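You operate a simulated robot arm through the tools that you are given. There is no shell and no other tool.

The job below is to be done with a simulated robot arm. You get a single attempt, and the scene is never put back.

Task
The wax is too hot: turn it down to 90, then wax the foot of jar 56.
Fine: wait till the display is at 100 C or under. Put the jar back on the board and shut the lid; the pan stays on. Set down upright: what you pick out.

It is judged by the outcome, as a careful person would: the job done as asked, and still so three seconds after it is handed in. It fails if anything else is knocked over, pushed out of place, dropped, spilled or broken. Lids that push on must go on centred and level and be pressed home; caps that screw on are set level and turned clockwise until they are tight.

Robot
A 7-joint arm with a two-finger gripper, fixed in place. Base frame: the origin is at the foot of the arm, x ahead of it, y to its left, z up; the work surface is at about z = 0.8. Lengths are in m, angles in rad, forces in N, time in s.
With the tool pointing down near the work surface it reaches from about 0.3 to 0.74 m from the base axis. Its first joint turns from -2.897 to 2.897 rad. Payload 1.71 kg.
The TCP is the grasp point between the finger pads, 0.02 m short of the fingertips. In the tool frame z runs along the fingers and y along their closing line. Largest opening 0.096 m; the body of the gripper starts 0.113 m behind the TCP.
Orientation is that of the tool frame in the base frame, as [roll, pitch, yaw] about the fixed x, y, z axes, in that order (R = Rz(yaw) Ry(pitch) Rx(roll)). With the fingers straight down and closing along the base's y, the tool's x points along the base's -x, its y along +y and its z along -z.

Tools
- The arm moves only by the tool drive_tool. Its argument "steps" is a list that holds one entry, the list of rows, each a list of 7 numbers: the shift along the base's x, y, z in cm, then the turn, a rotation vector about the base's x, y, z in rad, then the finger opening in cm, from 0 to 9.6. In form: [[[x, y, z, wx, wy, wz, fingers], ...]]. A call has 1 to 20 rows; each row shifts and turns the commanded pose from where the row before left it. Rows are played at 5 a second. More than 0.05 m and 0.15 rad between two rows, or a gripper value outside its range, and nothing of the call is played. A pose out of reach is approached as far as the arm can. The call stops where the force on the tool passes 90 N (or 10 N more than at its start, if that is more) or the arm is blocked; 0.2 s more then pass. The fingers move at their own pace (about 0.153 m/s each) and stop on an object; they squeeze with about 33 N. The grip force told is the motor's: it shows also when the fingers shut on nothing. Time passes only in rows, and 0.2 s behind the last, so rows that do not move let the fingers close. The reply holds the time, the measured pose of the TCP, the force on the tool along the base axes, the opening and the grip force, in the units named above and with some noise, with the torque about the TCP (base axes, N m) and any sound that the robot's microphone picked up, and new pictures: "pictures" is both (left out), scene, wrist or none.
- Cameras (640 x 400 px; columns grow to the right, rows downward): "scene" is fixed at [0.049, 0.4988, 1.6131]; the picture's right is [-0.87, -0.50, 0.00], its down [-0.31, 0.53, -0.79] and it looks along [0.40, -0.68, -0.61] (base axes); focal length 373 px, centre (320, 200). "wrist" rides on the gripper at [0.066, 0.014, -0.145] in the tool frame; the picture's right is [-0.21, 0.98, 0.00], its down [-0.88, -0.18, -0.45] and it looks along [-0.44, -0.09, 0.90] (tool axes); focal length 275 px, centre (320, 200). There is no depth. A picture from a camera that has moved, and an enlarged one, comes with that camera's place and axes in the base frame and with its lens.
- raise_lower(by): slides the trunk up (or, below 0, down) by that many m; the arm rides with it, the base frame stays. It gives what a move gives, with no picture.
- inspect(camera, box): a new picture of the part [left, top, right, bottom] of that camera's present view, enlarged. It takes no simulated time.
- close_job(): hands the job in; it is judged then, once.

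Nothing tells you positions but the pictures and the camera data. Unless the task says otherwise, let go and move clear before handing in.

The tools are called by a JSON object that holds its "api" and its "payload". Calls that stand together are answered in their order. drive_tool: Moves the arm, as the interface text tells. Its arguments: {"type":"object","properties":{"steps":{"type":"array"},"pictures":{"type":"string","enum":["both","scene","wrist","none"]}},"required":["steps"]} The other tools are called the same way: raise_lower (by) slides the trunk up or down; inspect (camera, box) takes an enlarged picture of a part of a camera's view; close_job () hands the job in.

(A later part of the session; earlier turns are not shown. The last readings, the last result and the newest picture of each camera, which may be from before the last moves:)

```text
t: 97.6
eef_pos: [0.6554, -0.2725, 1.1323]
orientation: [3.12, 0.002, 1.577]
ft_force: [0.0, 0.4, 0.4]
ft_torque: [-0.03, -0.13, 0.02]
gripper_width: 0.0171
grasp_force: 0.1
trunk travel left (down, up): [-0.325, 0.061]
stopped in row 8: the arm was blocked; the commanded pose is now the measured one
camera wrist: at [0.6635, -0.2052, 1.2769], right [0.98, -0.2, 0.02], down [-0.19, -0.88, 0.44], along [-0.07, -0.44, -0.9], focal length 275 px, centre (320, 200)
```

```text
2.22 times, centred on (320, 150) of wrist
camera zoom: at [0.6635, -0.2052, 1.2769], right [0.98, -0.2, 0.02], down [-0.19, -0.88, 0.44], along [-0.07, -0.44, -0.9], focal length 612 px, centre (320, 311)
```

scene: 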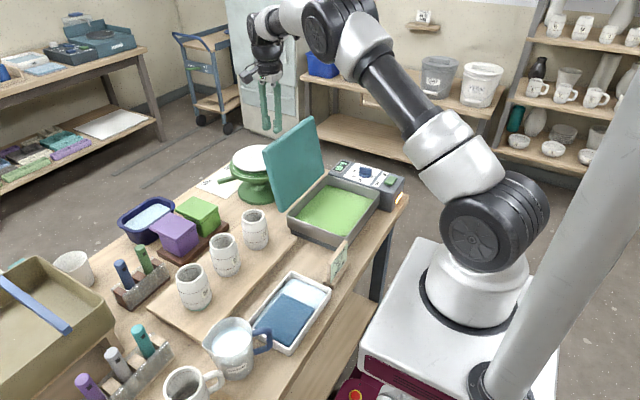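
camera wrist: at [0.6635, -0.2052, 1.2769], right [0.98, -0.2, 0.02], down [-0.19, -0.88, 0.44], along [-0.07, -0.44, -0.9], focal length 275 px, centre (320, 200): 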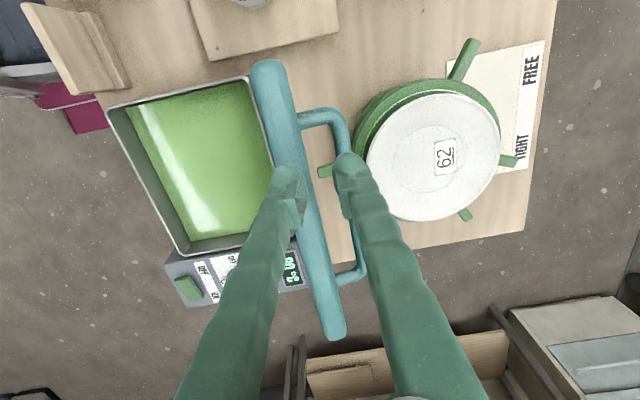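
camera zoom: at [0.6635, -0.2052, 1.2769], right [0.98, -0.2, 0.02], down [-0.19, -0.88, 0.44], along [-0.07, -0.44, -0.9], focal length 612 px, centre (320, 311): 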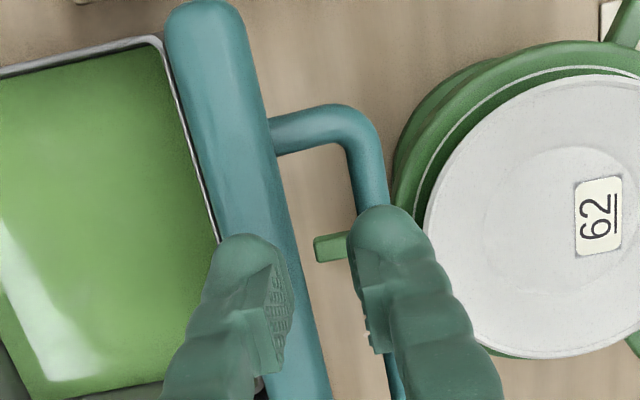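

It's blocked at the same absolute spot whatever the trunk height. I'll test the reach in open space, beyond the lid's end at y = -0.12, to learn how it depends on height.

{"api": "drive_tool", "payload": {"steps": [[[-1.5, 2, 0.5, 0, 0.0216, 0, 1.7], [-1.5, 3, 0, 0, 0, 0, 1.7], [0, 4, 0, 0, 0, 0, 1.7], [0, 4, -1, 0, 0, 0, 1.7], [0, 2.3, -1, 0, 0, 0, 1.7], [2, 0, 0, 0, 0, 0, 1.7], [2, 0, 0, 0, 0, 0, 1.7], [1.5, 0, 0, 0, 0, 0, 1.7], [1.0, 0, 0, 0, 0, 0, 1.7], [0.8, 0, 0, 0, 0, 0, 1.7], [0, 0, 0, 0, 0, 0, 1.7]]], "pictures": "none"}}

```text
t: 100.0
eef_pos: [0.7006, -0.1182, 1.1138]
orientation: [-3.136, 0.0, 1.577]
ft_force: [0.5, -0.4, -0.3]
ft_torque: [-0.01, -0.05, -0.01]
gripper_width: 0.017
grasp_force: 0.0
trunk travel left (down, up): [-0.325, 0.061]
```

{"api": "drive_tool", "payload": {"steps": [[[0.5, 0, 0, 0, 0, 0, 1.7], [0.5, 0, 0, 0, 0, 0, 1.7], [0.5, 0, 0, 0, 0, 0, 1.7], [0.5, 0, 0, 0, 0, 0, 1.7], [0.5, 0, 0, 0, 0, 0, 1.7], [0, 0, 0, 0, 0, 0, 1.7]]], "pictures": "scene"}}

```text
t: 100.6
eef_pos: [0.6921, -0.1195, 1.1282]
orientation: [3.128, 0.001, 1.576]
ft_force: [-1.6, 1.4, -0.1]
ft_torque: [-0.07, -0.12, 0.01]
gripper_width: 0.0169
grasp_force: 0.1
trunk travel left (down, up): [-0.325, 0.061]
stopped in row 3: the arm was blocked; the commanded pose is now the measured one
```

scene: 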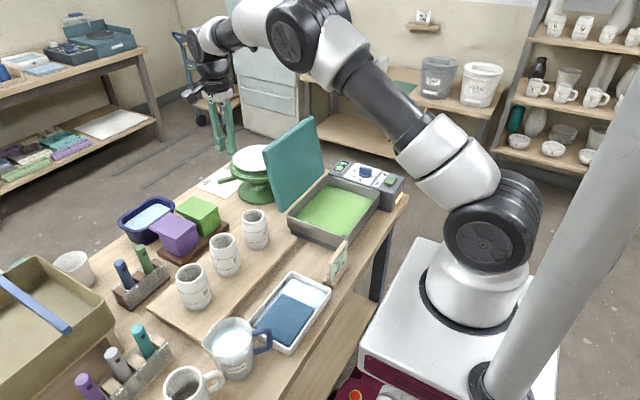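

{"api": "drive_tool", "payload": {"steps": [[[-1.5, 0, -2, 0, 0.013, 0, 1.7], [0, 0, -3, 0, 0, 0, 1.7], [0, 0, -3.3, 0, 0, 0, 1.7], [0.5, 0, 0, 0, 0, 0, 1.7], [1, 0, 0, 0, 0, 0, 1.7], [1, 0, 0, 0, 0, 0, 1.7], [0.6, 0, 0, 0, 0, 0, 1.7], [0.5, 0, 0, 0, 0, 0, 1.7], [0, 0, 0, 0, 0, 0, 1.7]]], "pictures": "none"}}

```text
t: 102.5
eef_pos: [0.6988, -0.1175, 1.0577]
orientation: [3.125, 0.0, 1.575]
ft_force: [-0.9, 0.2, -0.3]
ft_torque: [-0.04, -0.14, 0.02]
gripper_width: 0.0172
grasp_force: 0.1
trunk travel left (down, up): [-0.325, 0.061]
stopped in row 9: the arm was blocked; the commanded pose is now the measured one
```

It's a true reach limit of about 0.714 m with the tool vertical. Tilting outward by 0.15 rad leaves comfortable margin and still fits between bar and lid. I'll go back up and around, tilt, and line up over the bar.

{"api": "drive_tool", "payload": {"steps": [[[-2, 0, 2, 0, 0, 0, 1.7], [-2, -1, 3, 0, 0, 0, 1.7], [-1.5, -3, 3, 0, 0, 0, 1.7], [0, -4, 2, 0, -0.03, 0, 1.7], [0, -4, 0, 0, -0.05, 0, 1.7], [0, -3.45, 0, 0, -0.053, 0, 1.7], [0.5, 0, -1.2, 0, 0, 0, 1.7], [0.45, 0, -1.0, 0, 0, 0, 1.7], [0, 0, 0, 0, 0, 0, 1.7], [0, 0, 0, 0, 0, 0, 1.7]]]}}

{"api": "inspect", "payload": {"camera": "wrist", "box": [220, 60, 420, 240]}}

```text
t: 104.7
eef_pos: [0.6566, -0.2725, 1.1304]
orientation: [2.998, 0.001, 1.575]
ft_force: [0.5, 0.3, -0.4]
ft_torque: [-0.01, -0.01, 0.01]
gripper_width: 0.0168
grasp_force: 0.1
trunk travel left (down, up): [-0.325, 0.061]
camera wrist: at [0.6474, -0.2055, 1.2763], right [0.97, -0.2, 0.14], down [-0.24, -0.88, 0.41], along [0.04, -0.44, -0.9], focal length 275 px, centre (320, 200)
```

scene: 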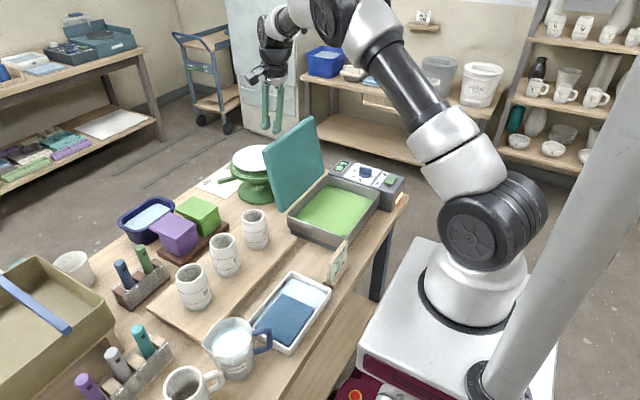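
wrist: 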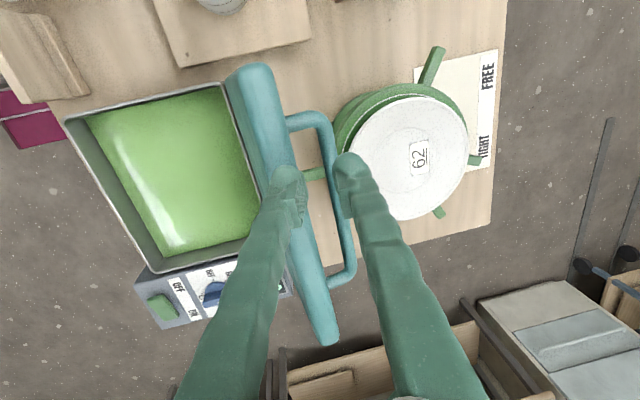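

```text
2.22 times, centred on (320, 150) of wrist
camera zoom: at [0.6474, -0.2055, 1.2763], right [0.97, -0.2, 0.14], down [-0.24, -0.88, 0.41], along [0.04, -0.44, -0.9], focal length 612 px, centre (320, 311)
```

zoom: 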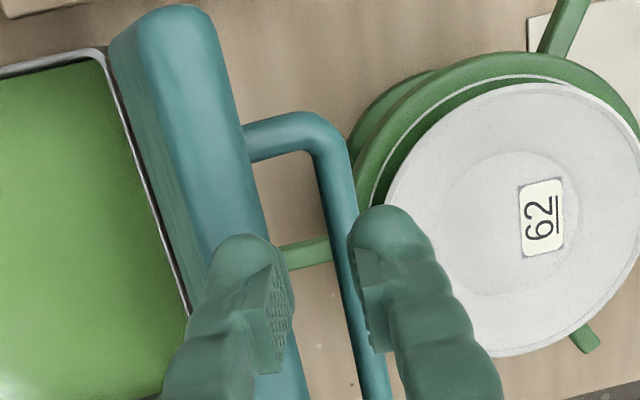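

{"api": "drive_tool", "payload": {"steps": [[[0.3, 0, -0.3, 0, 0, 0, 1.7], [0.3, 0, -0.5, 0, 0, 0, 1.7], [0.18, 0, -0.8, 0, 0, 0, 1.7], [0, 0, 0, 0, 0, 0, 1.7], [0, 0, 0, 0, 0, 0, 1.7]]]}}

{"api": "inspect", "payload": {"camera": "wrist", "box": [220, 60, 420, 240]}}

{"api": "inspect", "payload": {"camera": "scene", "box": [230, 90, 350, 190]}}

```text
t: 105.9
eef_pos: [0.6638, -0.2734, 1.1149]
orientation: [2.998, 0.0, 1.576]
ft_force: [-0.1, -0.2, -0.7]
ft_torque: [-0.01, 0.04, -0.02]
gripper_width: 0.0171
grasp_force: 0.1
trunk travel left (down, up): [-0.325, 0.061]
camera wrist: at [0.6543, -0.2058, 1.2608], right [0.97, -0.2, 0.14], down [-0.24, -0.88, 0.41], along [0.04, -0.44, -0.9], focal length 275 px, centre (320, 200)
```

scene: 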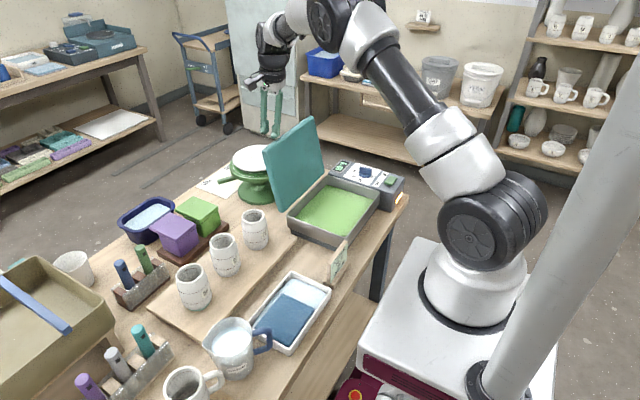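
wrist: 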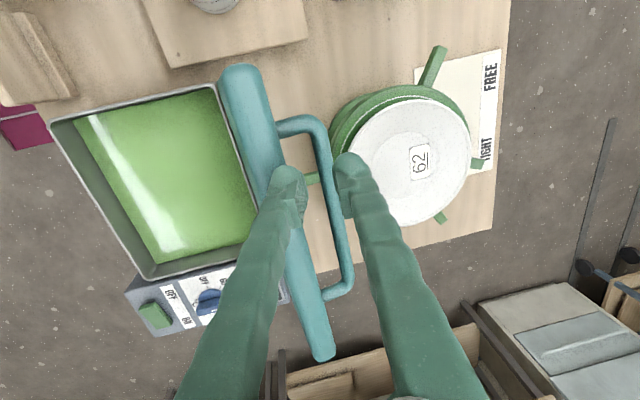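

```text
2.22 times, centred on (320, 150) of wrist
camera zoom: at [0.6543, -0.2058, 1.2608], right [0.97, -0.2, 0.14], down [-0.24, -0.88, 0.41], along [0.04, -0.44, -0.9], focal length 612 px, centre (320, 311)
```

zoom: 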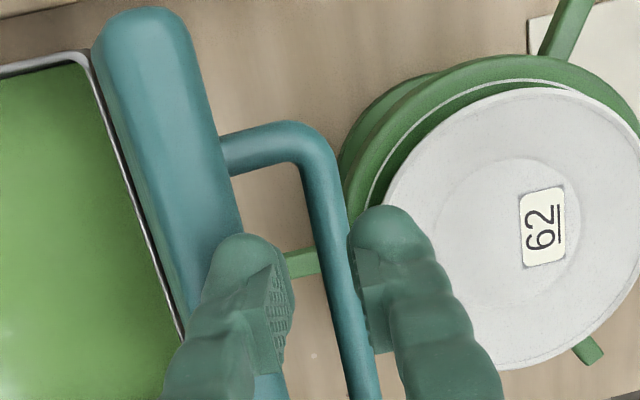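

```text
4.00 times, centred on (290, 140) of scene
camera zoom: at [0.049, 0.4988, 1.6131], right [-0.87, -0.5, 0.0], down [-0.31, 0.53, -0.79], along [0.4, -0.68, -0.61], focal length 1491 px, centre (440, 440)
```

zoom: 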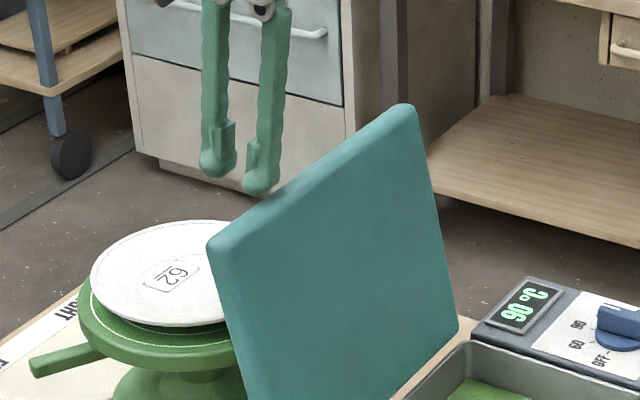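

Lined up within 2 mm. Descending along the tool axis in 1 cm steps.

{"api": "drive_tool", "payload": {"steps": [[[0.2, 0, -1.0, 0, 0, 0, 1.7], [0.18, 0, -1.0, 0, 0, 0, 1.7], [0, 0, 0, 0, 0, 0, 1.7], [0.18, 0, -1.0, 0, 0, 0, 1.7], [0, 0, 0, 0, 0, 0, 1.7], [0, 0, 0, 0, 0, 0, 1.7]]]}}

{"api": "inspect", "payload": {"camera": "wrist", "box": [220, 60, 420, 240]}}

{"api": "inspect", "payload": {"camera": "scene", "box": [230, 90, 350, 190]}}

```text
t: 107.3
eef_pos: [0.661, -0.2726, 1.1059]
orientation: [2.97, 0.009, 1.574]
ft_force: [13.5, -1.4, 61.6]
ft_torque: [0.12, 0.82, -0.03]
gripper_width: 0.0017
grasp_force: 0.1
trunk travel left (down, up): [-0.325, 0.061]
camera wrist: at [0.6475, -0.2052, 1.2489], right [0.96, -0.2, 0.17], down [-0.25, -0.87, 0.41], along [0.07, -0.44, -0.89], focal length 275 px, centre (320, 200)
```

scene: 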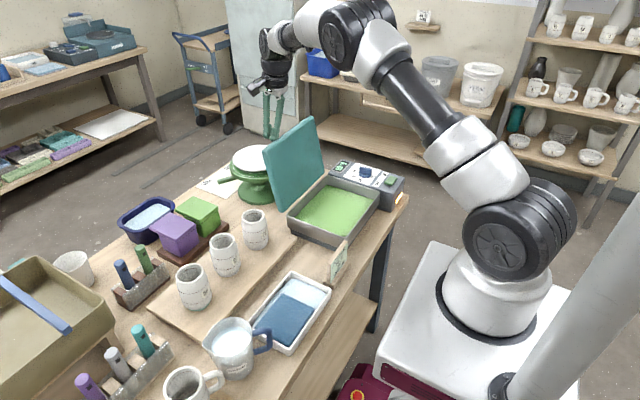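
wrist: 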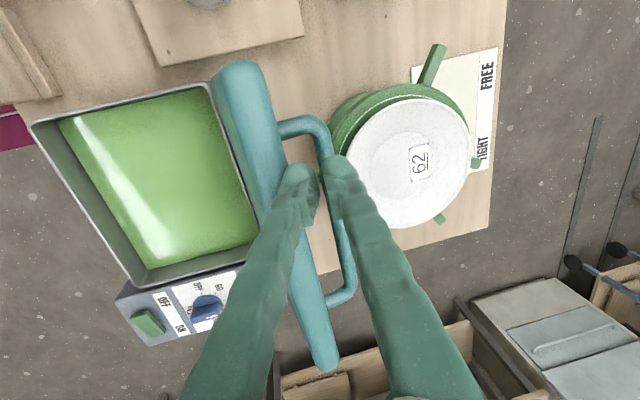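

```text
2.22 times, centred on (320, 150) of wrist
camera zoom: at [0.6475, -0.2052, 1.2489], right [0.96, -0.2, 0.17], down [-0.25, -0.87, 0.41], along [0.07, -0.44, -0.89], focal length 612 px, centre (320, 311)
```

zoom: 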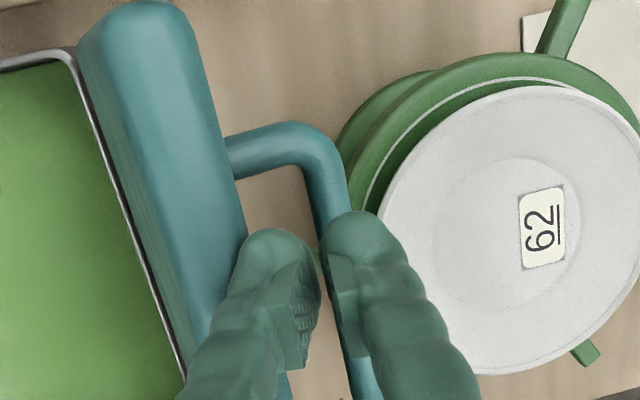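

```text
4.00 times, centred on (290, 140) of scene
camera zoom: at [0.049, 0.4988, 1.6131], right [-0.87, -0.5, 0.0], down [-0.31, 0.53, -0.79], along [0.4, -0.68, -0.61], focal length 1491 px, centre (440, 440)
```

zoom: 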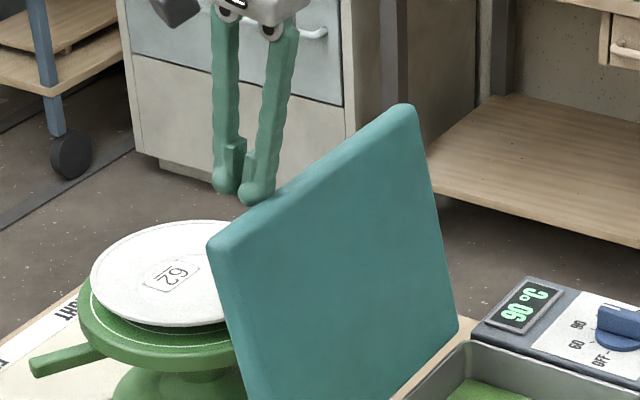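

A fingertip is pressing on the lid's top edge, since the fingers are thicker than the gap allows in that orientation. I'll back straight up off it first. Then I'll use a simpler approach: closed fingers turned so their narrow width fits inside the handle loop, hooking the bar from the lid's side.

{"api": "drive_tool", "payload": {"steps": [[[-0.2, 0, 1.5, 0, 0, 0, 1.7], [-0.2, 0, 1.5, 0, 0, 0, 1.7], [-0.5, 0, 2, 0, 0.05, 0, 1.7], [-1.5, 0.5, 1, 0, 0.05, 0, 1.7], [-2, 0.5, 0, 0, 0, 0, 1.7], [0, 0, 0, 0, 0, 0, 0.5], [0, 0, 0, 0, 0, 0, 0.2]]]}}

{"api": "inspect", "payload": {"camera": "scene", "box": [200, 90, 420, 270]}}

```text
t: 108.9
eef_pos: [0.6206, -0.2629, 1.1492]
orientation: [3.092, 0.0, 1.576]
ft_force: [0.0, 0.5, 0.4]
ft_torque: [-0.01, -0.1, -0.02]
gripper_width: 0.0021
grasp_force: 0.1
trunk travel left (down, up): [-0.325, 0.061]
camera wrist: at [0.6265, -0.1964, 1.294], right [0.98, -0.2, 0.05], down [-0.2, -0.88, 0.44], along [-0.05, -0.44, -0.9], focal length 275 px, centre (320, 200)
```

scene: 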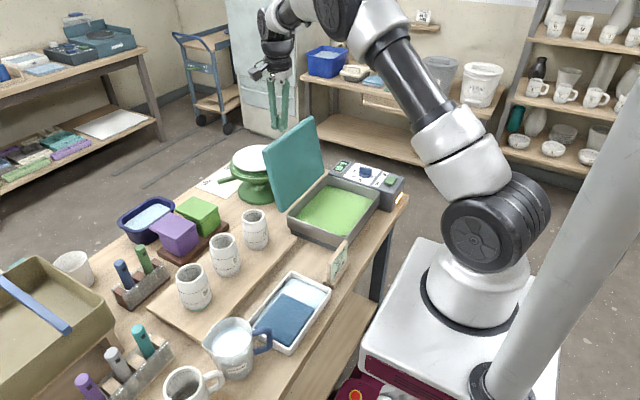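
wrist: 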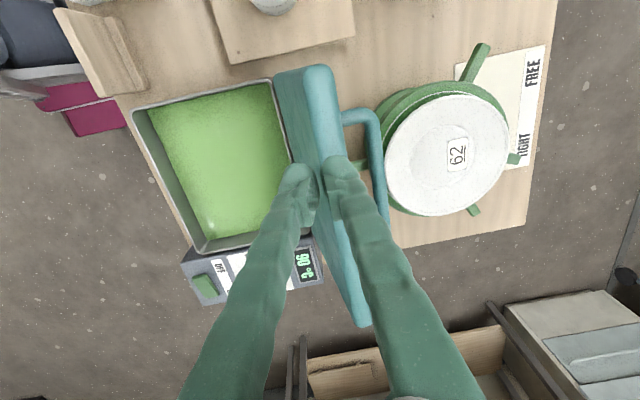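

```text
2.22 times, centred on (310, 180) of scene
camera zoom: at [0.049, 0.4988, 1.6131], right [-0.87, -0.5, 0.0], down [-0.31, 0.53, -0.79], along [0.4, -0.68, -0.61], focal length 828 px, centre (342, 244)
```

zoom: 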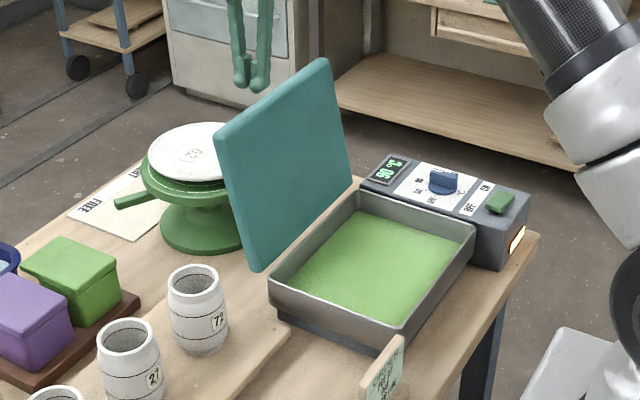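

All still in place. Now I'll level and turn the wrist 90° so the closed fingers' narrow side faces along x.

{"api": "drive_tool", "payload": {"steps": [[[-2, 0, 1, 0, 0.0496, 0, 0.2], [-1, 0, 0, 0, 0, 0.1423, 0.2], [0, 0, 0, 0, 0, 0.1423, 0.2], [0, 0, 0, 0, 0, 0.1423, 0.2], [0, 0, 0, 0, 0, 0.1423, 0.2], [0, 0, 0, 0, 0, 0.1423, 0.2], [0, 0, 0, 0, 0, 0.1423, 0.2], [0, 0, 0, 0, 0, 0.1423, 0.2], [0, 0, 0, 0, 0, 0.1423, 0.2], [0, 0, 0, 0, 0, 0.1423, 0.2], [0, 0, 0, 0, 0, 0.1423, 0.2], [0, 0, 0, 0, 0, 0.1423, 0.2], [0, 0, 0, 0, 0, 0, 0.2]]]}}

{"api": "inspect", "payload": {"camera": "wrist", "box": [200, 60, 440, 280]}}

```text
t: 111.7
eef_pos: [0.5947, -0.2641, 1.1551]
orientation: [-3.136, -0.002, -3.14]
ft_force: [-0.5, -0.6, -0.7]
ft_torque: [0.01, 0.02, 0.02]
gripper_width: 0.002
grasp_force: 0.1
trunk travel left (down, up): [-0.325, 0.061]
camera wrist: at [0.5286, -0.2479, 1.2995], right [0.21, 0.98, 0.0], down [0.88, -0.18, 0.44], along [0.43, -0.1, -0.9], focal length 275 px, centre (320, 200)
```

scene: 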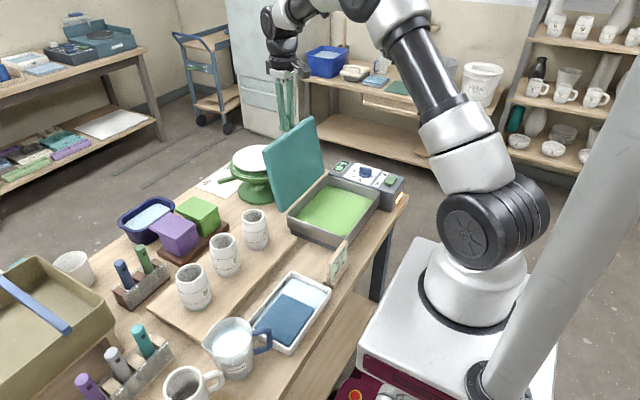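
wrist: 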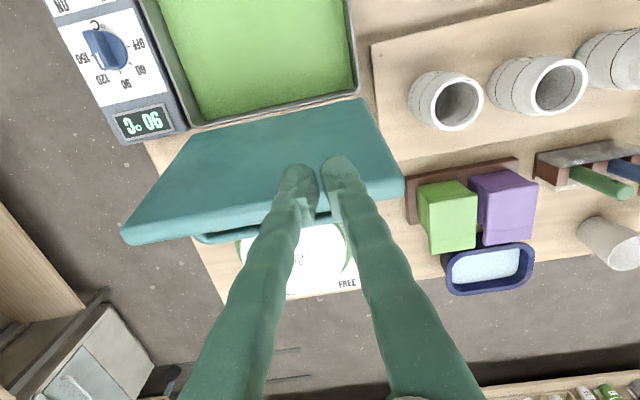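

```text
1.82 times, centred on (320, 170) of wrist
camera zoom: at [0.5286, -0.2479, 1.2995], right [0.21, 0.98, 0.0], down [0.88, -0.18, 0.44], along [0.43, -0.1, -0.9], focal length 500 px, centre (320, 254)
```

zoom: 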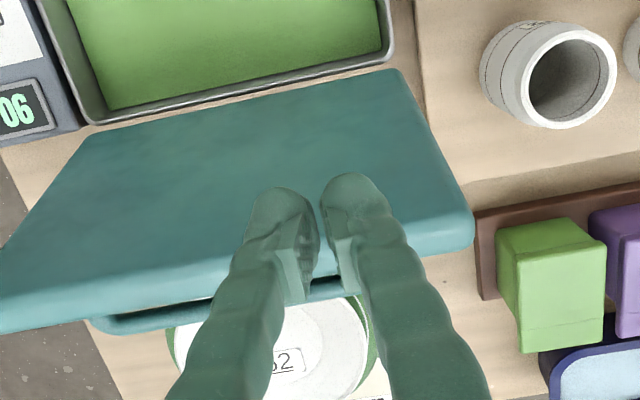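

The closed fingers are ready. I'll tilt slightly, and hover just outside the lid's top edge, over the gap inside the handle loop.

{"api": "drive_tool", "payload": {"steps": [[[1.5, -1.0, -0.5, 0.0056, -0.05, 0, 0.2], [1.5, -0.5, -1.0, 0, 0, 0, 0.2], [1.5, -0.5, -1.0, 0, 0, 0, 0.2], [1.0, 0, -0.5, 0, 0, 0, 0.2], [0.5, 0, -0.5, 0, 0, 0, 0.2], [0, 0, 0, 0, 0, 0, 0.2], [0, 0, 0, 0, 0, 0, 0.2]]]}}

{"api": "inspect", "payload": {"camera": "wrist", "box": [200, 60, 440, 280]}}

{"api": "inspect", "payload": {"camera": "scene", "box": [220, 80, 360, 200]}}

```text
t: 113.3
eef_pos: [0.6565, -0.2835, 1.1198]
orientation: [3.14, 0.046, 3.139]
ft_force: [-0.6, 0.5, 0.2]
ft_torque: [-0.02, -0.02, 0.01]
gripper_width: 0.002
grasp_force: 0.0
trunk travel left (down, up): [-0.325, 0.061]
camera wrist: at [0.5822, -0.2687, 1.2612], right [0.21, 0.98, 0.01], down [0.85, -0.19, 0.49], along [0.48, -0.09, -0.87], focal length 275 px, centre (320, 200)
```

scene: 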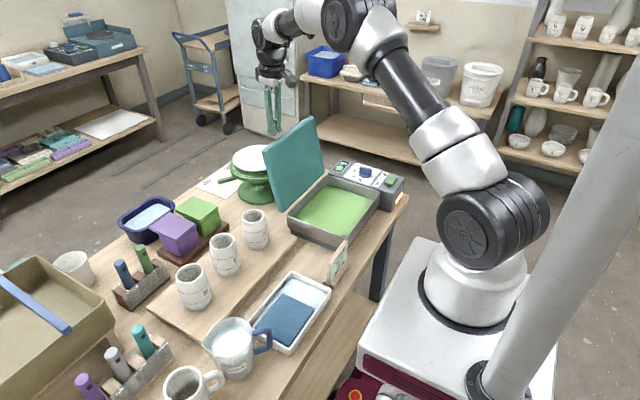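
wrist: 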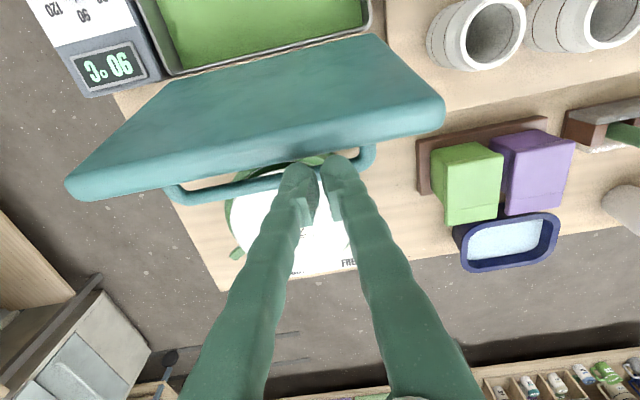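

```text
1.82 times, centred on (320, 170) of wrist
camera zoom: at [0.5822, -0.2687, 1.2612], right [0.21, 0.98, 0.01], down [0.85, -0.19, 0.49], along [0.48, -0.09, -0.87], focal length 500 px, centre (320, 254)
```

zoom: 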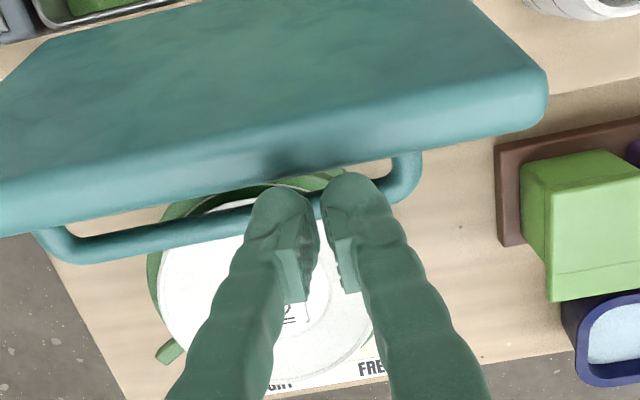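

```text
3.33 times, centred on (290, 140) of scene
camera zoom: at [0.049, 0.4988, 1.6131], right [-0.87, -0.5, 0.0], down [-0.31, 0.53, -0.79], along [0.4, -0.68, -0.61], focal length 1243 px, centre (420, 400)
```

zoom: 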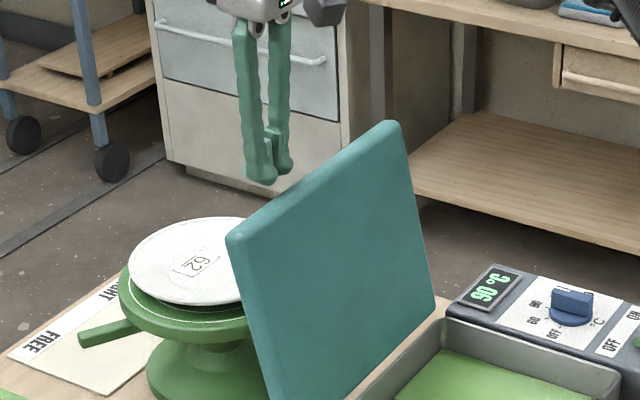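

I can see straight into the handle loop: the tool axis falls midway between the lid's edge (x ≈ 0.6435) and the bar's inner side (x ≈ 0.676). I'll descend in small steps and check for contact.

{"api": "drive_tool", "payload": {"steps": [[[0.05, -0.15, -0.8, 0, 0, 0, 0.2], [0.05, -0.15, -0.8, 0, 0, 0, 0.2], [0, 0, 0, 0, 0, 0, 0.2], [0.05, 0, -0.8, 0, 0, 0, 0.2], [0, 0, 0, 0, 0, 0, 0.2], [0.05, 0, -0.8, 0, 0, 0, 0.2], [0, 0, 0, 0, 0, 0, 0.2]]]}}

{"api": "inspect", "payload": {"camera": "wrist", "box": [200, 60, 440, 280]}}

{"api": "inspect", "payload": {"camera": "scene", "box": [220, 80, 360, 200]}}

```text
t: 114.9
eef_pos: [0.6569, -0.2871, 1.0884]
orientation: [3.139, 0.047, 3.141]
ft_force: [0.8, -0.3, -0.8]
ft_torque: [-0.01, -0.03, 0.03]
gripper_width: 0.0021
grasp_force: 0.1
trunk travel left (down, up): [-0.325, 0.061]
camera wrist: at [0.5833, -0.2719, 1.2305], right [0.21, 0.98, 0.01], down [0.85, -0.19, 0.49], along [0.48, -0.09, -0.87], focal length 275 px, centre (320, 200)
```

scene: 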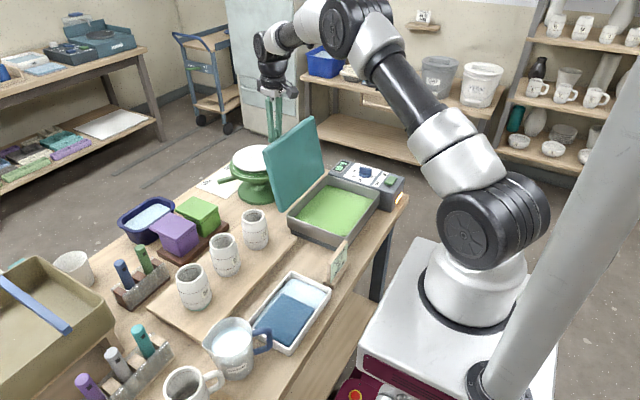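
wrist: 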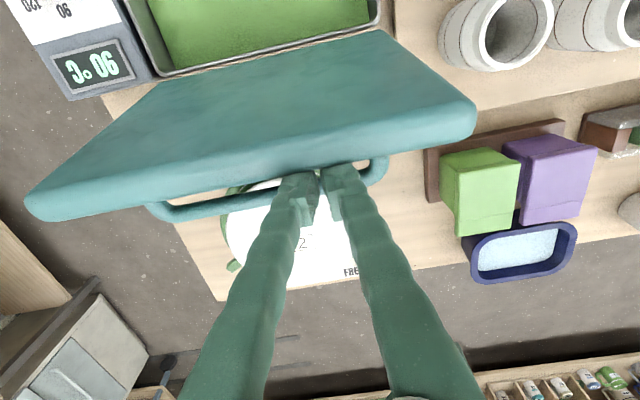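

```text
1.82 times, centred on (320, 170) of wrist
camera zoom: at [0.5833, -0.2719, 1.2305], right [0.21, 0.98, 0.01], down [0.85, -0.19, 0.49], along [0.48, -0.09, -0.87], focal length 500 px, centre (320, 254)
```

zoom: 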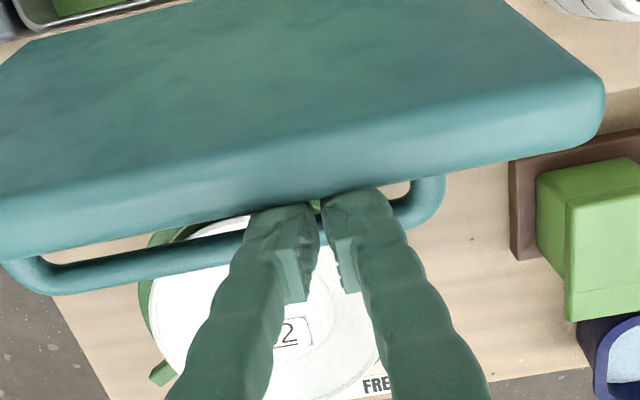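

```text
3.33 times, centred on (290, 140) of scene
camera zoom: at [0.049, 0.4988, 1.6131], right [-0.87, -0.5, 0.0], down [-0.31, 0.53, -0.79], along [0.4, -0.68, -0.61], focal length 1243 px, centre (420, 400)
```

zoom: 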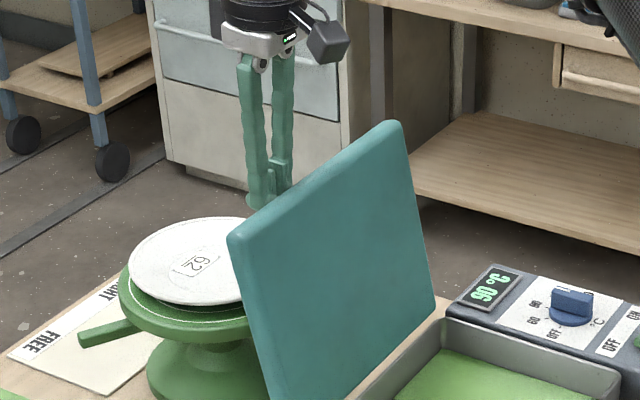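

The fingertips are entering the loop with no contact. I'll shift 1 mm toward the lid and continue down.

{"api": "drive_tool", "payload": {"steps": [[[-0.1, 0, -0.6, 0, 0, 0, 0.2], [0.0, 0, -0.7, 0, 0, 0, 0.2], [0, 0, 0, 0, 0, 0, 0.2], [0.03, 0, -0.7, 0, 0, 0, 0.2], [0, 0, 0, 0, 0, 0, 0.2], [0.03, 0, -0.7, 0, 0, 0, 0.2], [0, 0, 0, 0, 0, 0, 0.2]]]}}

{"api": "inspect", "payload": {"camera": "wrist", "box": [200, 60, 440, 280]}}

{"api": "inspect", "payload": {"camera": "scene", "box": [220, 80, 360, 200]}}

```text
t: 116.5
eef_pos: [0.6585, -0.2872, 1.0682]
orientation: [-3.14, 0.055, -3.141]
ft_force: [9.1, -2.0, 31.7]
ft_torque: [0.02, 0.37, 0.0]
gripper_width: 0.0059
grasp_force: 29.7
trunk travel left (down, up): [-0.325, 0.061]
camera wrist: at [0.5833, -0.2713, 1.2072], right [0.21, 0.98, 0.01], down [0.85, -0.18, 0.49], along [0.49, -0.09, -0.87], focal length 275 px, centre (320, 200)
```

scene: 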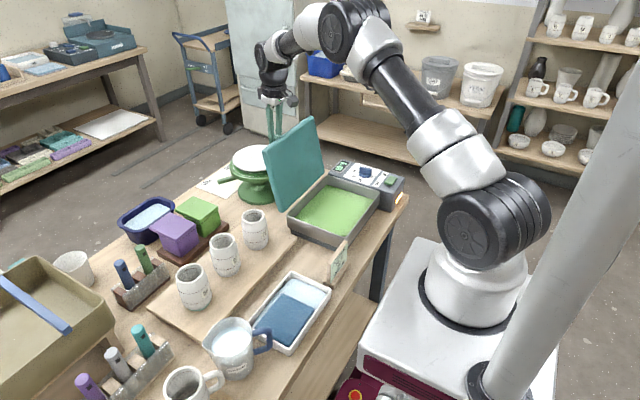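
wrist: 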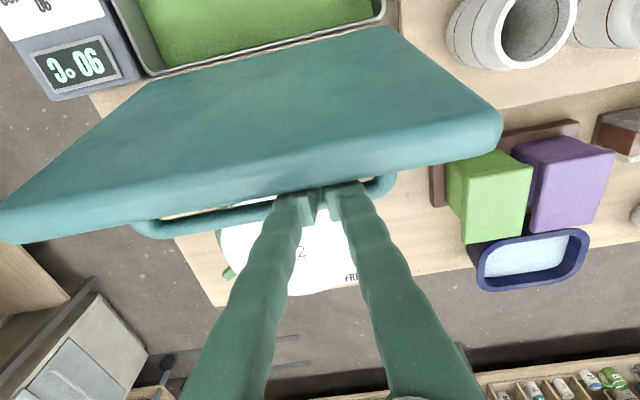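

```text
1.82 times, centred on (320, 170) of wrist
camera zoom: at [0.5833, -0.2713, 1.2072], right [0.21, 0.98, 0.01], down [0.85, -0.18, 0.49], along [0.49, -0.09, -0.87], focal length 500 px, centre (320, 254)
```

zoom: 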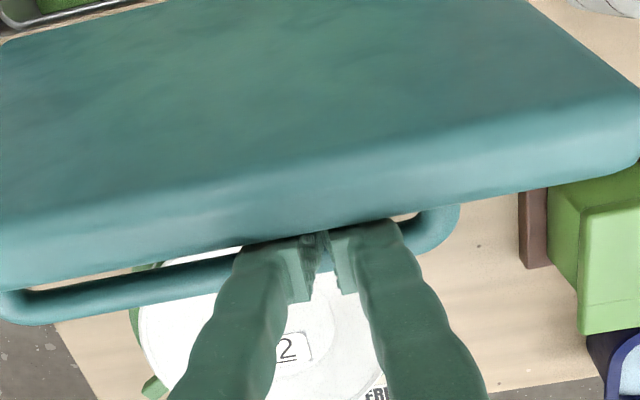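

```text
3.33 times, centred on (290, 140) of scene
camera zoom: at [0.049, 0.4988, 1.6131], right [-0.87, -0.5, 0.0], down [-0.31, 0.53, -0.79], along [0.4, -0.68, -0.61], focal length 1243 px, centre (420, 400)
```

zoom: 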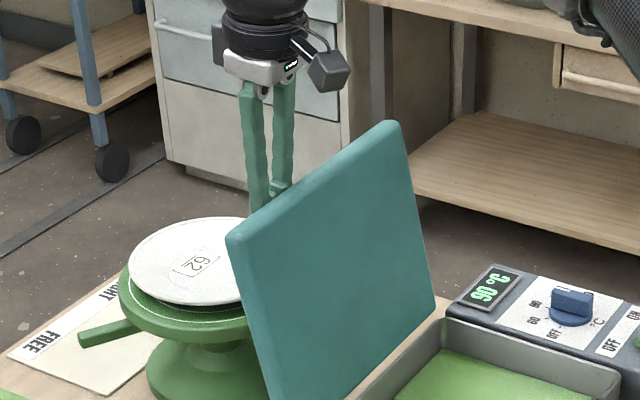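

Light contact: the tips are catching the top of the bar. I'll lift slightly, shift 3 mm toward the lid, and try again.

{"api": "drive_tool", "payload": {"steps": [[[0, 0, 1.0, 0, 0, 0, 0.2], [-0.3, 0, 0.4, 0, 0, 0, 0.0], [0, 0, 0, 0, 0, 0, 0.0], [0, 0, -0.5, 0, 0, 0, 0.0], [0, 0, 0, 0, 0, 0, 0.0], [0, 0, -0.5, 0, 0, 0, 0.0], [0, 0, 0, 0, 0, 0, 0.0]]], "pictures": "none"}}

```text
t: 118.1
eef_pos: [0.6553, -0.2868, 1.0669]
orientation: [-3.141, 0.051, -3.141]
ft_force: [4.3, 1.3, 12.6]
ft_torque: [0.07, 0.22, 0.05]
gripper_width: 0.0058
grasp_force: 29.1
trunk travel left (down, up): [-0.325, 0.061]
```

{"api": "drive_tool", "payload": {"steps": [[[0, 0, 1.0, 0, 0, 0, 0.0], [0, 0, 1.0, 0, 0, 0, 0.0], [0, 0, 0, 0, 0, 0, 0.0]]], "pictures": "both"}}

{"api": "inspect", "payload": {"camera": "wrist", "box": [250, 120, 390, 250]}}

{"api": "inspect", "payload": {"camera": "scene", "box": [240, 80, 340, 180]}}

```text
t: 118.9
eef_pos: [0.6553, -0.2861, 1.085]
orientation: [3.141, 0.047, 3.141]
ft_force: [0.0, 0.3, -0.6]
ft_torque: [-0.02, 0.05, 0.04]
gripper_width: 0.0
grasp_force: 29.6
trunk travel left (down, up): [-0.325, 0.061]
camera wrist: at [0.5806, -0.271, 1.2267], right [0.21, 0.98, 0.01], down [0.85, -0.19, 0.48], along [0.48, -0.09, -0.87], focal length 275 px, centre (320, 200)
```

scene: 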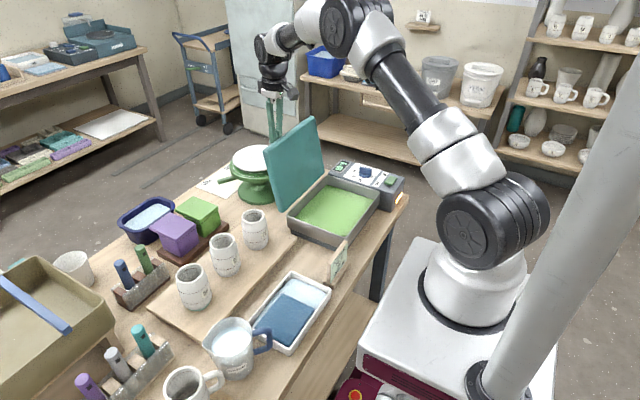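
wrist: 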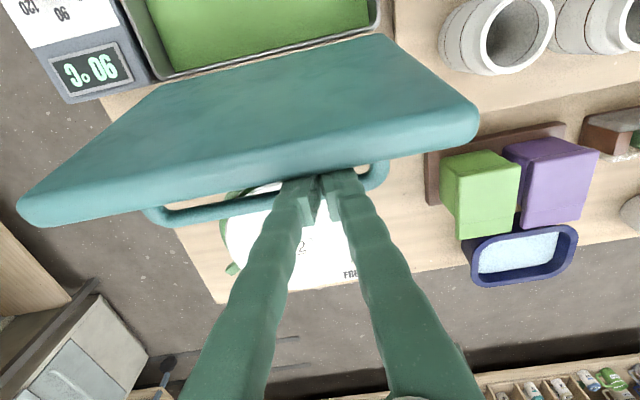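

```text
3.08 times, centred on (320, 185) of wrist
camera zoom: at [0.5806, -0.271, 1.2267], right [0.21, 0.98, 0.01], down [0.85, -0.19, 0.48], along [0.48, -0.09, -0.87], focal length 847 px, centre (320, 246)
```

zoom: 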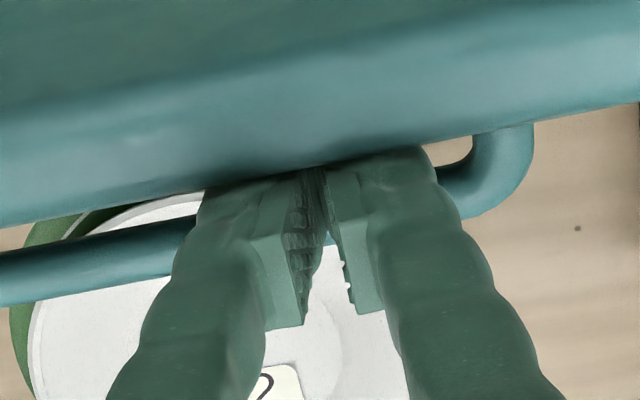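

```text
4.00 times, centred on (290, 130) of scene
camera zoom: at [0.049, 0.4988, 1.6131], right [-0.87, -0.5, 0.0], down [-0.31, 0.53, -0.79], along [0.4, -0.68, -0.61], focal length 1491 px, centre (440, 480)
```

zoom: 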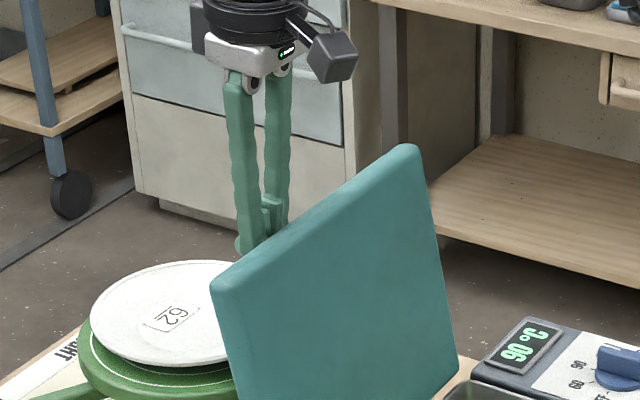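

The gap is just too narrow for the fingertips at this lid angle, but it widens as the lid nears vertical. The tips are above the bar and behind the lid now, so I'll nudge the lid about 12° toward vertical with them. It will lean lightly on the fingers.

{"api": "drive_tool", "payload": {"steps": [[[-0.6, 0, 0.1, 0, 0.01, 0, 0.0], [-0.7, 0, 0.1, 0, 0.01, 0, 0.0], [-0.7, 0, 0.1, 0, 0.01, 0, 0.0], [-0.7, 0, 0.1, 0, 0.01, 0, 0.0], [-0.7, 0, 0, 0, 0.007, 0, 0.0], [-0.5, 0, 0, 0, 0, 0, 0.0], [0, 0, 0, 0, 0, 0, 0.0], [0, 0, 0, 0, 0, 0, 0.0]]]}}

{"api": "inspect", "payload": {"camera": "wrist", "box": [200, 60, 440, 280]}}

{"api": "inspect", "payload": {"camera": "scene", "box": [220, 80, 380, 220]}}

```text
t: 120.7
eef_pos: [0.6163, -0.2881, 1.0903]
orientation: [3.141, 0.002, 3.138]
ft_force: [0.1, 0.3, -0.3]
ft_torque: [0.0, -0.02, 0.04]
gripper_width: 0.0
grasp_force: 28.9
trunk travel left (down, up): [-0.325, 0.061]
camera wrist: at [0.5489, -0.2724, 1.2342], right [0.21, 0.98, 0.0], down [0.88, -0.19, 0.45], along [0.44, -0.09, -0.9], focal length 275 px, centre (320, 200)
```

scene: 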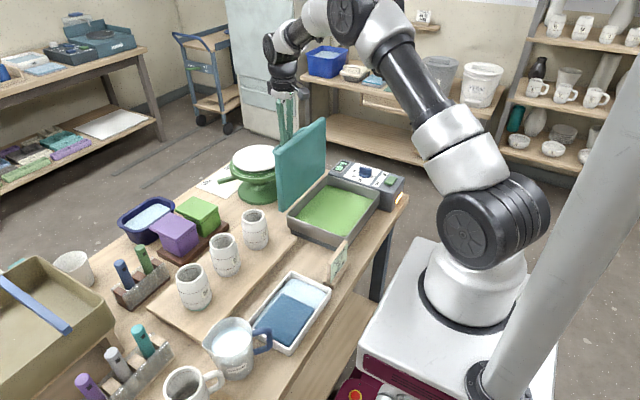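
wrist: 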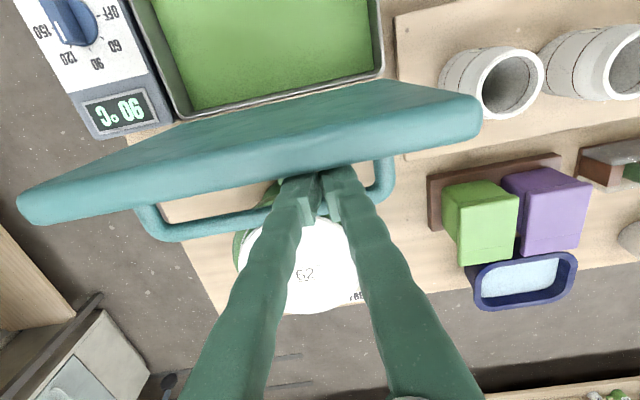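

```text
1.82 times, centred on (320, 170) of wrist
camera zoom: at [0.5489, -0.2724, 1.2342], right [0.21, 0.98, 0.0], down [0.88, -0.19, 0.45], along [0.44, -0.09, -0.9], focal length 500 px, centre (320, 254)
```

zoom: 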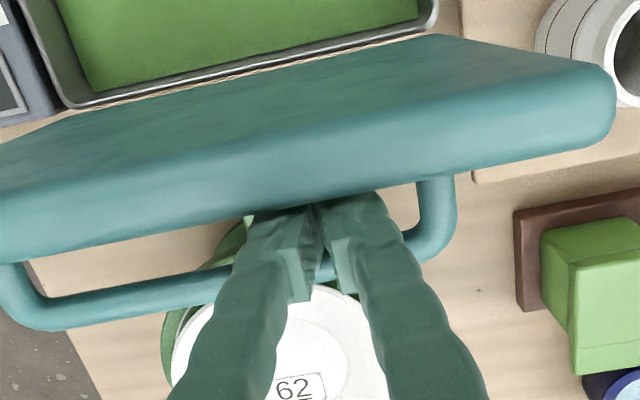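

```text
2.86 times, centred on (300, 150) of scene
camera zoom: at [0.049, 0.4988, 1.6131], right [-0.87, -0.5, 0.0], down [-0.31, 0.53, -0.79], along [0.4, -0.68, -0.61], focal length 1065 px, centre (377, 343)
```

zoom: 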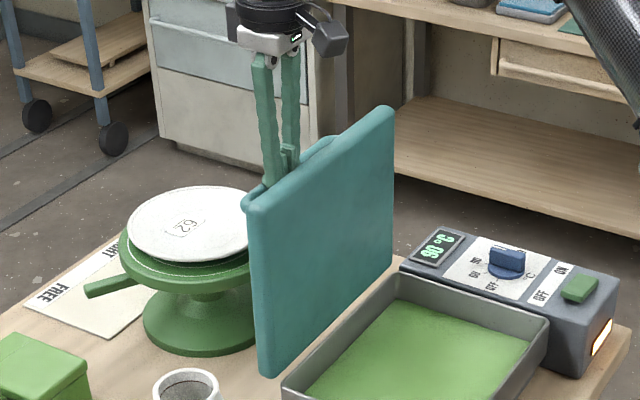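

The lid followed neatly and now leans lightly on the fingers at about 96°, and the loop is wide open. I'll slide the fingers down into it, behind the bar.

{"api": "drive_tool", "payload": {"steps": [[[0, 0, -0.8, 0, 0, 0, 0.0], [0, 0, -0.7, 0, 0, 0, 0.0], [0, 0, 0, 0, 0, 0, 0.0], [0, 0, -0.8, 0, 0, 0, 0.0], [0, 0, -0.7, 0, 0, 0, 0.0], [0, 0, 0, 0, 0, 0, 0.0]]]}}

{"api": "inspect", "payload": {"camera": "wrist", "box": [200, 60, 440, 280]}}

{"api": "inspect", "payload": {"camera": "scene", "box": [220, 80, 380, 220]}}

```text
t: 122.1
eef_pos: [0.6162, -0.2865, 1.0604]
orientation: [3.14, 0.001, 3.139]
ft_force: [0.5, 0.6, 0.0]
ft_torque: [0.02, -0.01, 0.01]
gripper_width: 0.0
grasp_force: 29.8
trunk travel left (down, up): [-0.325, 0.061]
camera wrist: at [0.5478, -0.2716, 1.2038], right [0.21, 0.98, 0.0], down [0.88, -0.19, 0.45], along [0.44, -0.09, -0.9], focal length 275 px, centre (320, 200)
```

scene: 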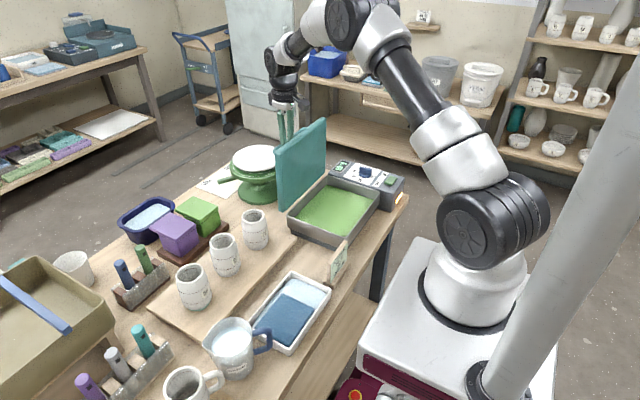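
wrist: 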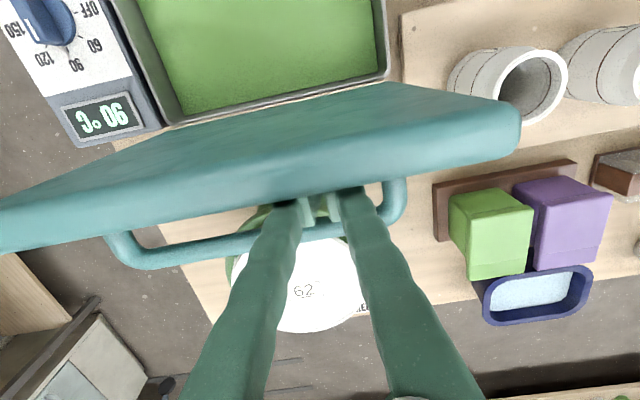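

```text
1.82 times, centred on (320, 170) of wrist
camera zoom: at [0.5478, -0.2716, 1.2038], right [0.21, 0.98, 0.0], down [0.88, -0.19, 0.45], along [0.44, -0.09, -0.9], focal length 500 px, centre (320, 254)
```

zoom: 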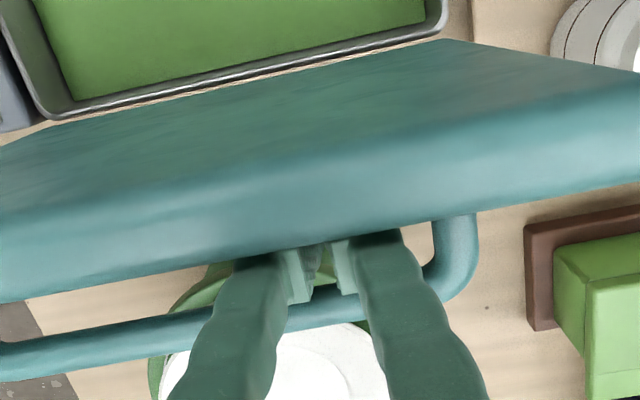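

```text
2.86 times, centred on (300, 150) of scene
camera zoom: at [0.049, 0.4988, 1.6131], right [-0.87, -0.5, 0.0], down [-0.31, 0.53, -0.79], along [0.4, -0.68, -0.61], focal length 1065 px, centre (377, 343)
```

zoom: 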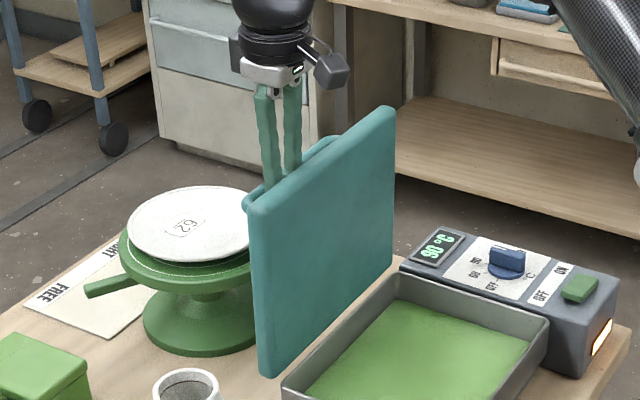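

The fingers hang inside the loop between lid and bar with no load, which gives control in both directions. I'll draw the lid slowly through vertical to about 75°, following the arc.

{"api": "drive_tool", "payload": {"steps": [[[-0.5, 0, 0.35, 0, 0, 0, 0.0], [-0.45, 0, 0.3, 0, 0, 0, 0.0], [-0.5, 0, 0.15, 0, 0, 0, 0.0], [-0.5, 0, 0.1, 0, 0, 0, 0.0], [-0.5, 0, 0.1, 0, 0, 0, 0.0], [-0.5, 0, 0.1, 0, 0, 0, 0.0], [-0.5, 0, 0.05, 0, 0, 0, 0.0], [-0.5, 0, 0.05, 0, 0, 0, 0.0], [0, 0, 0, 0, 0, 0, 0.0], [0, 0, 0, 0, 0, 0, 0.0]]]}}

{"api": "inspect", "payload": {"camera": "scene", "box": [220, 80, 380, 220]}}

{"api": "inspect", "payload": {"camera": "wrist", "box": [200, 60, 440, 280]}}

```text
t: 124.3
eef_pos: [0.576, -0.2867, 1.0727]
orientation: [3.14, 0.003, 3.14]
ft_force: [-1.4, 0.0, 1.0]
ft_torque: [-0.02, -0.02, 0.01]
gripper_width: 0.0
grasp_force: 30.0
trunk travel left (down, up): [-0.325, 0.061]
camera wrist: at [0.5076, -0.2716, 1.2161], right [0.21, 0.98, 0.0], down [0.88, -0.19, 0.45], along [0.44, -0.09, -0.9], focal length 275 px, centre (320, 200)
```

scene: 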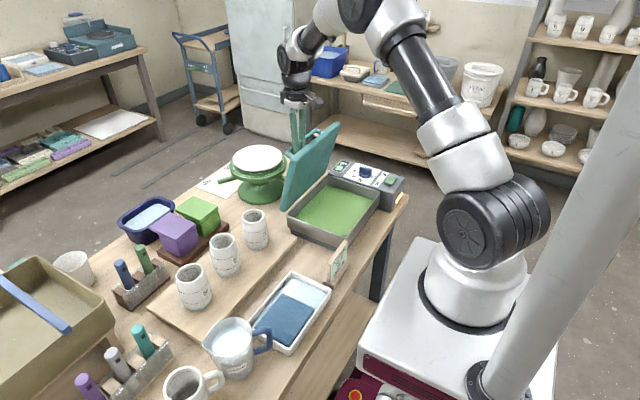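
wrist: 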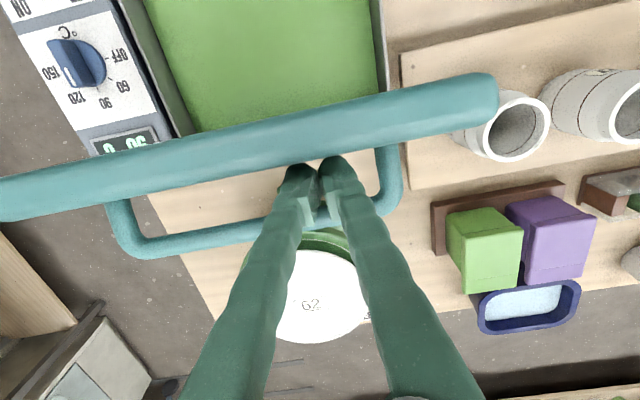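

```text
2.86 times, centred on (300, 150) of scene
camera zoom: at [0.049, 0.4988, 1.6131], right [-0.87, -0.5, 0.0], down [-0.31, 0.53, -0.79], along [0.4, -0.68, -0.61], focal length 1065 px, centre (377, 343)
```

zoom: 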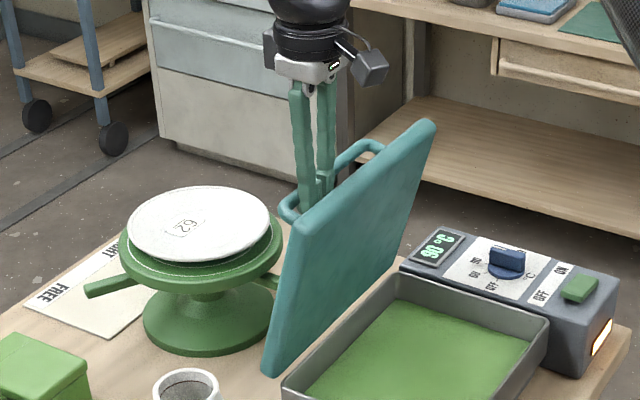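

```text
1.82 times, centred on (320, 170) of wrist
camera zoom: at [0.5076, -0.2716, 1.2161], right [0.21, 0.98, 0.0], down [0.88, -0.19, 0.45], along [0.44, -0.09, -0.9], focal length 500 px, centre (320, 254)
```

zoom: 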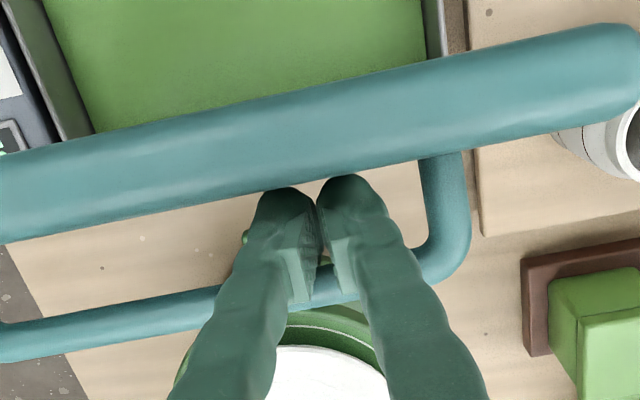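

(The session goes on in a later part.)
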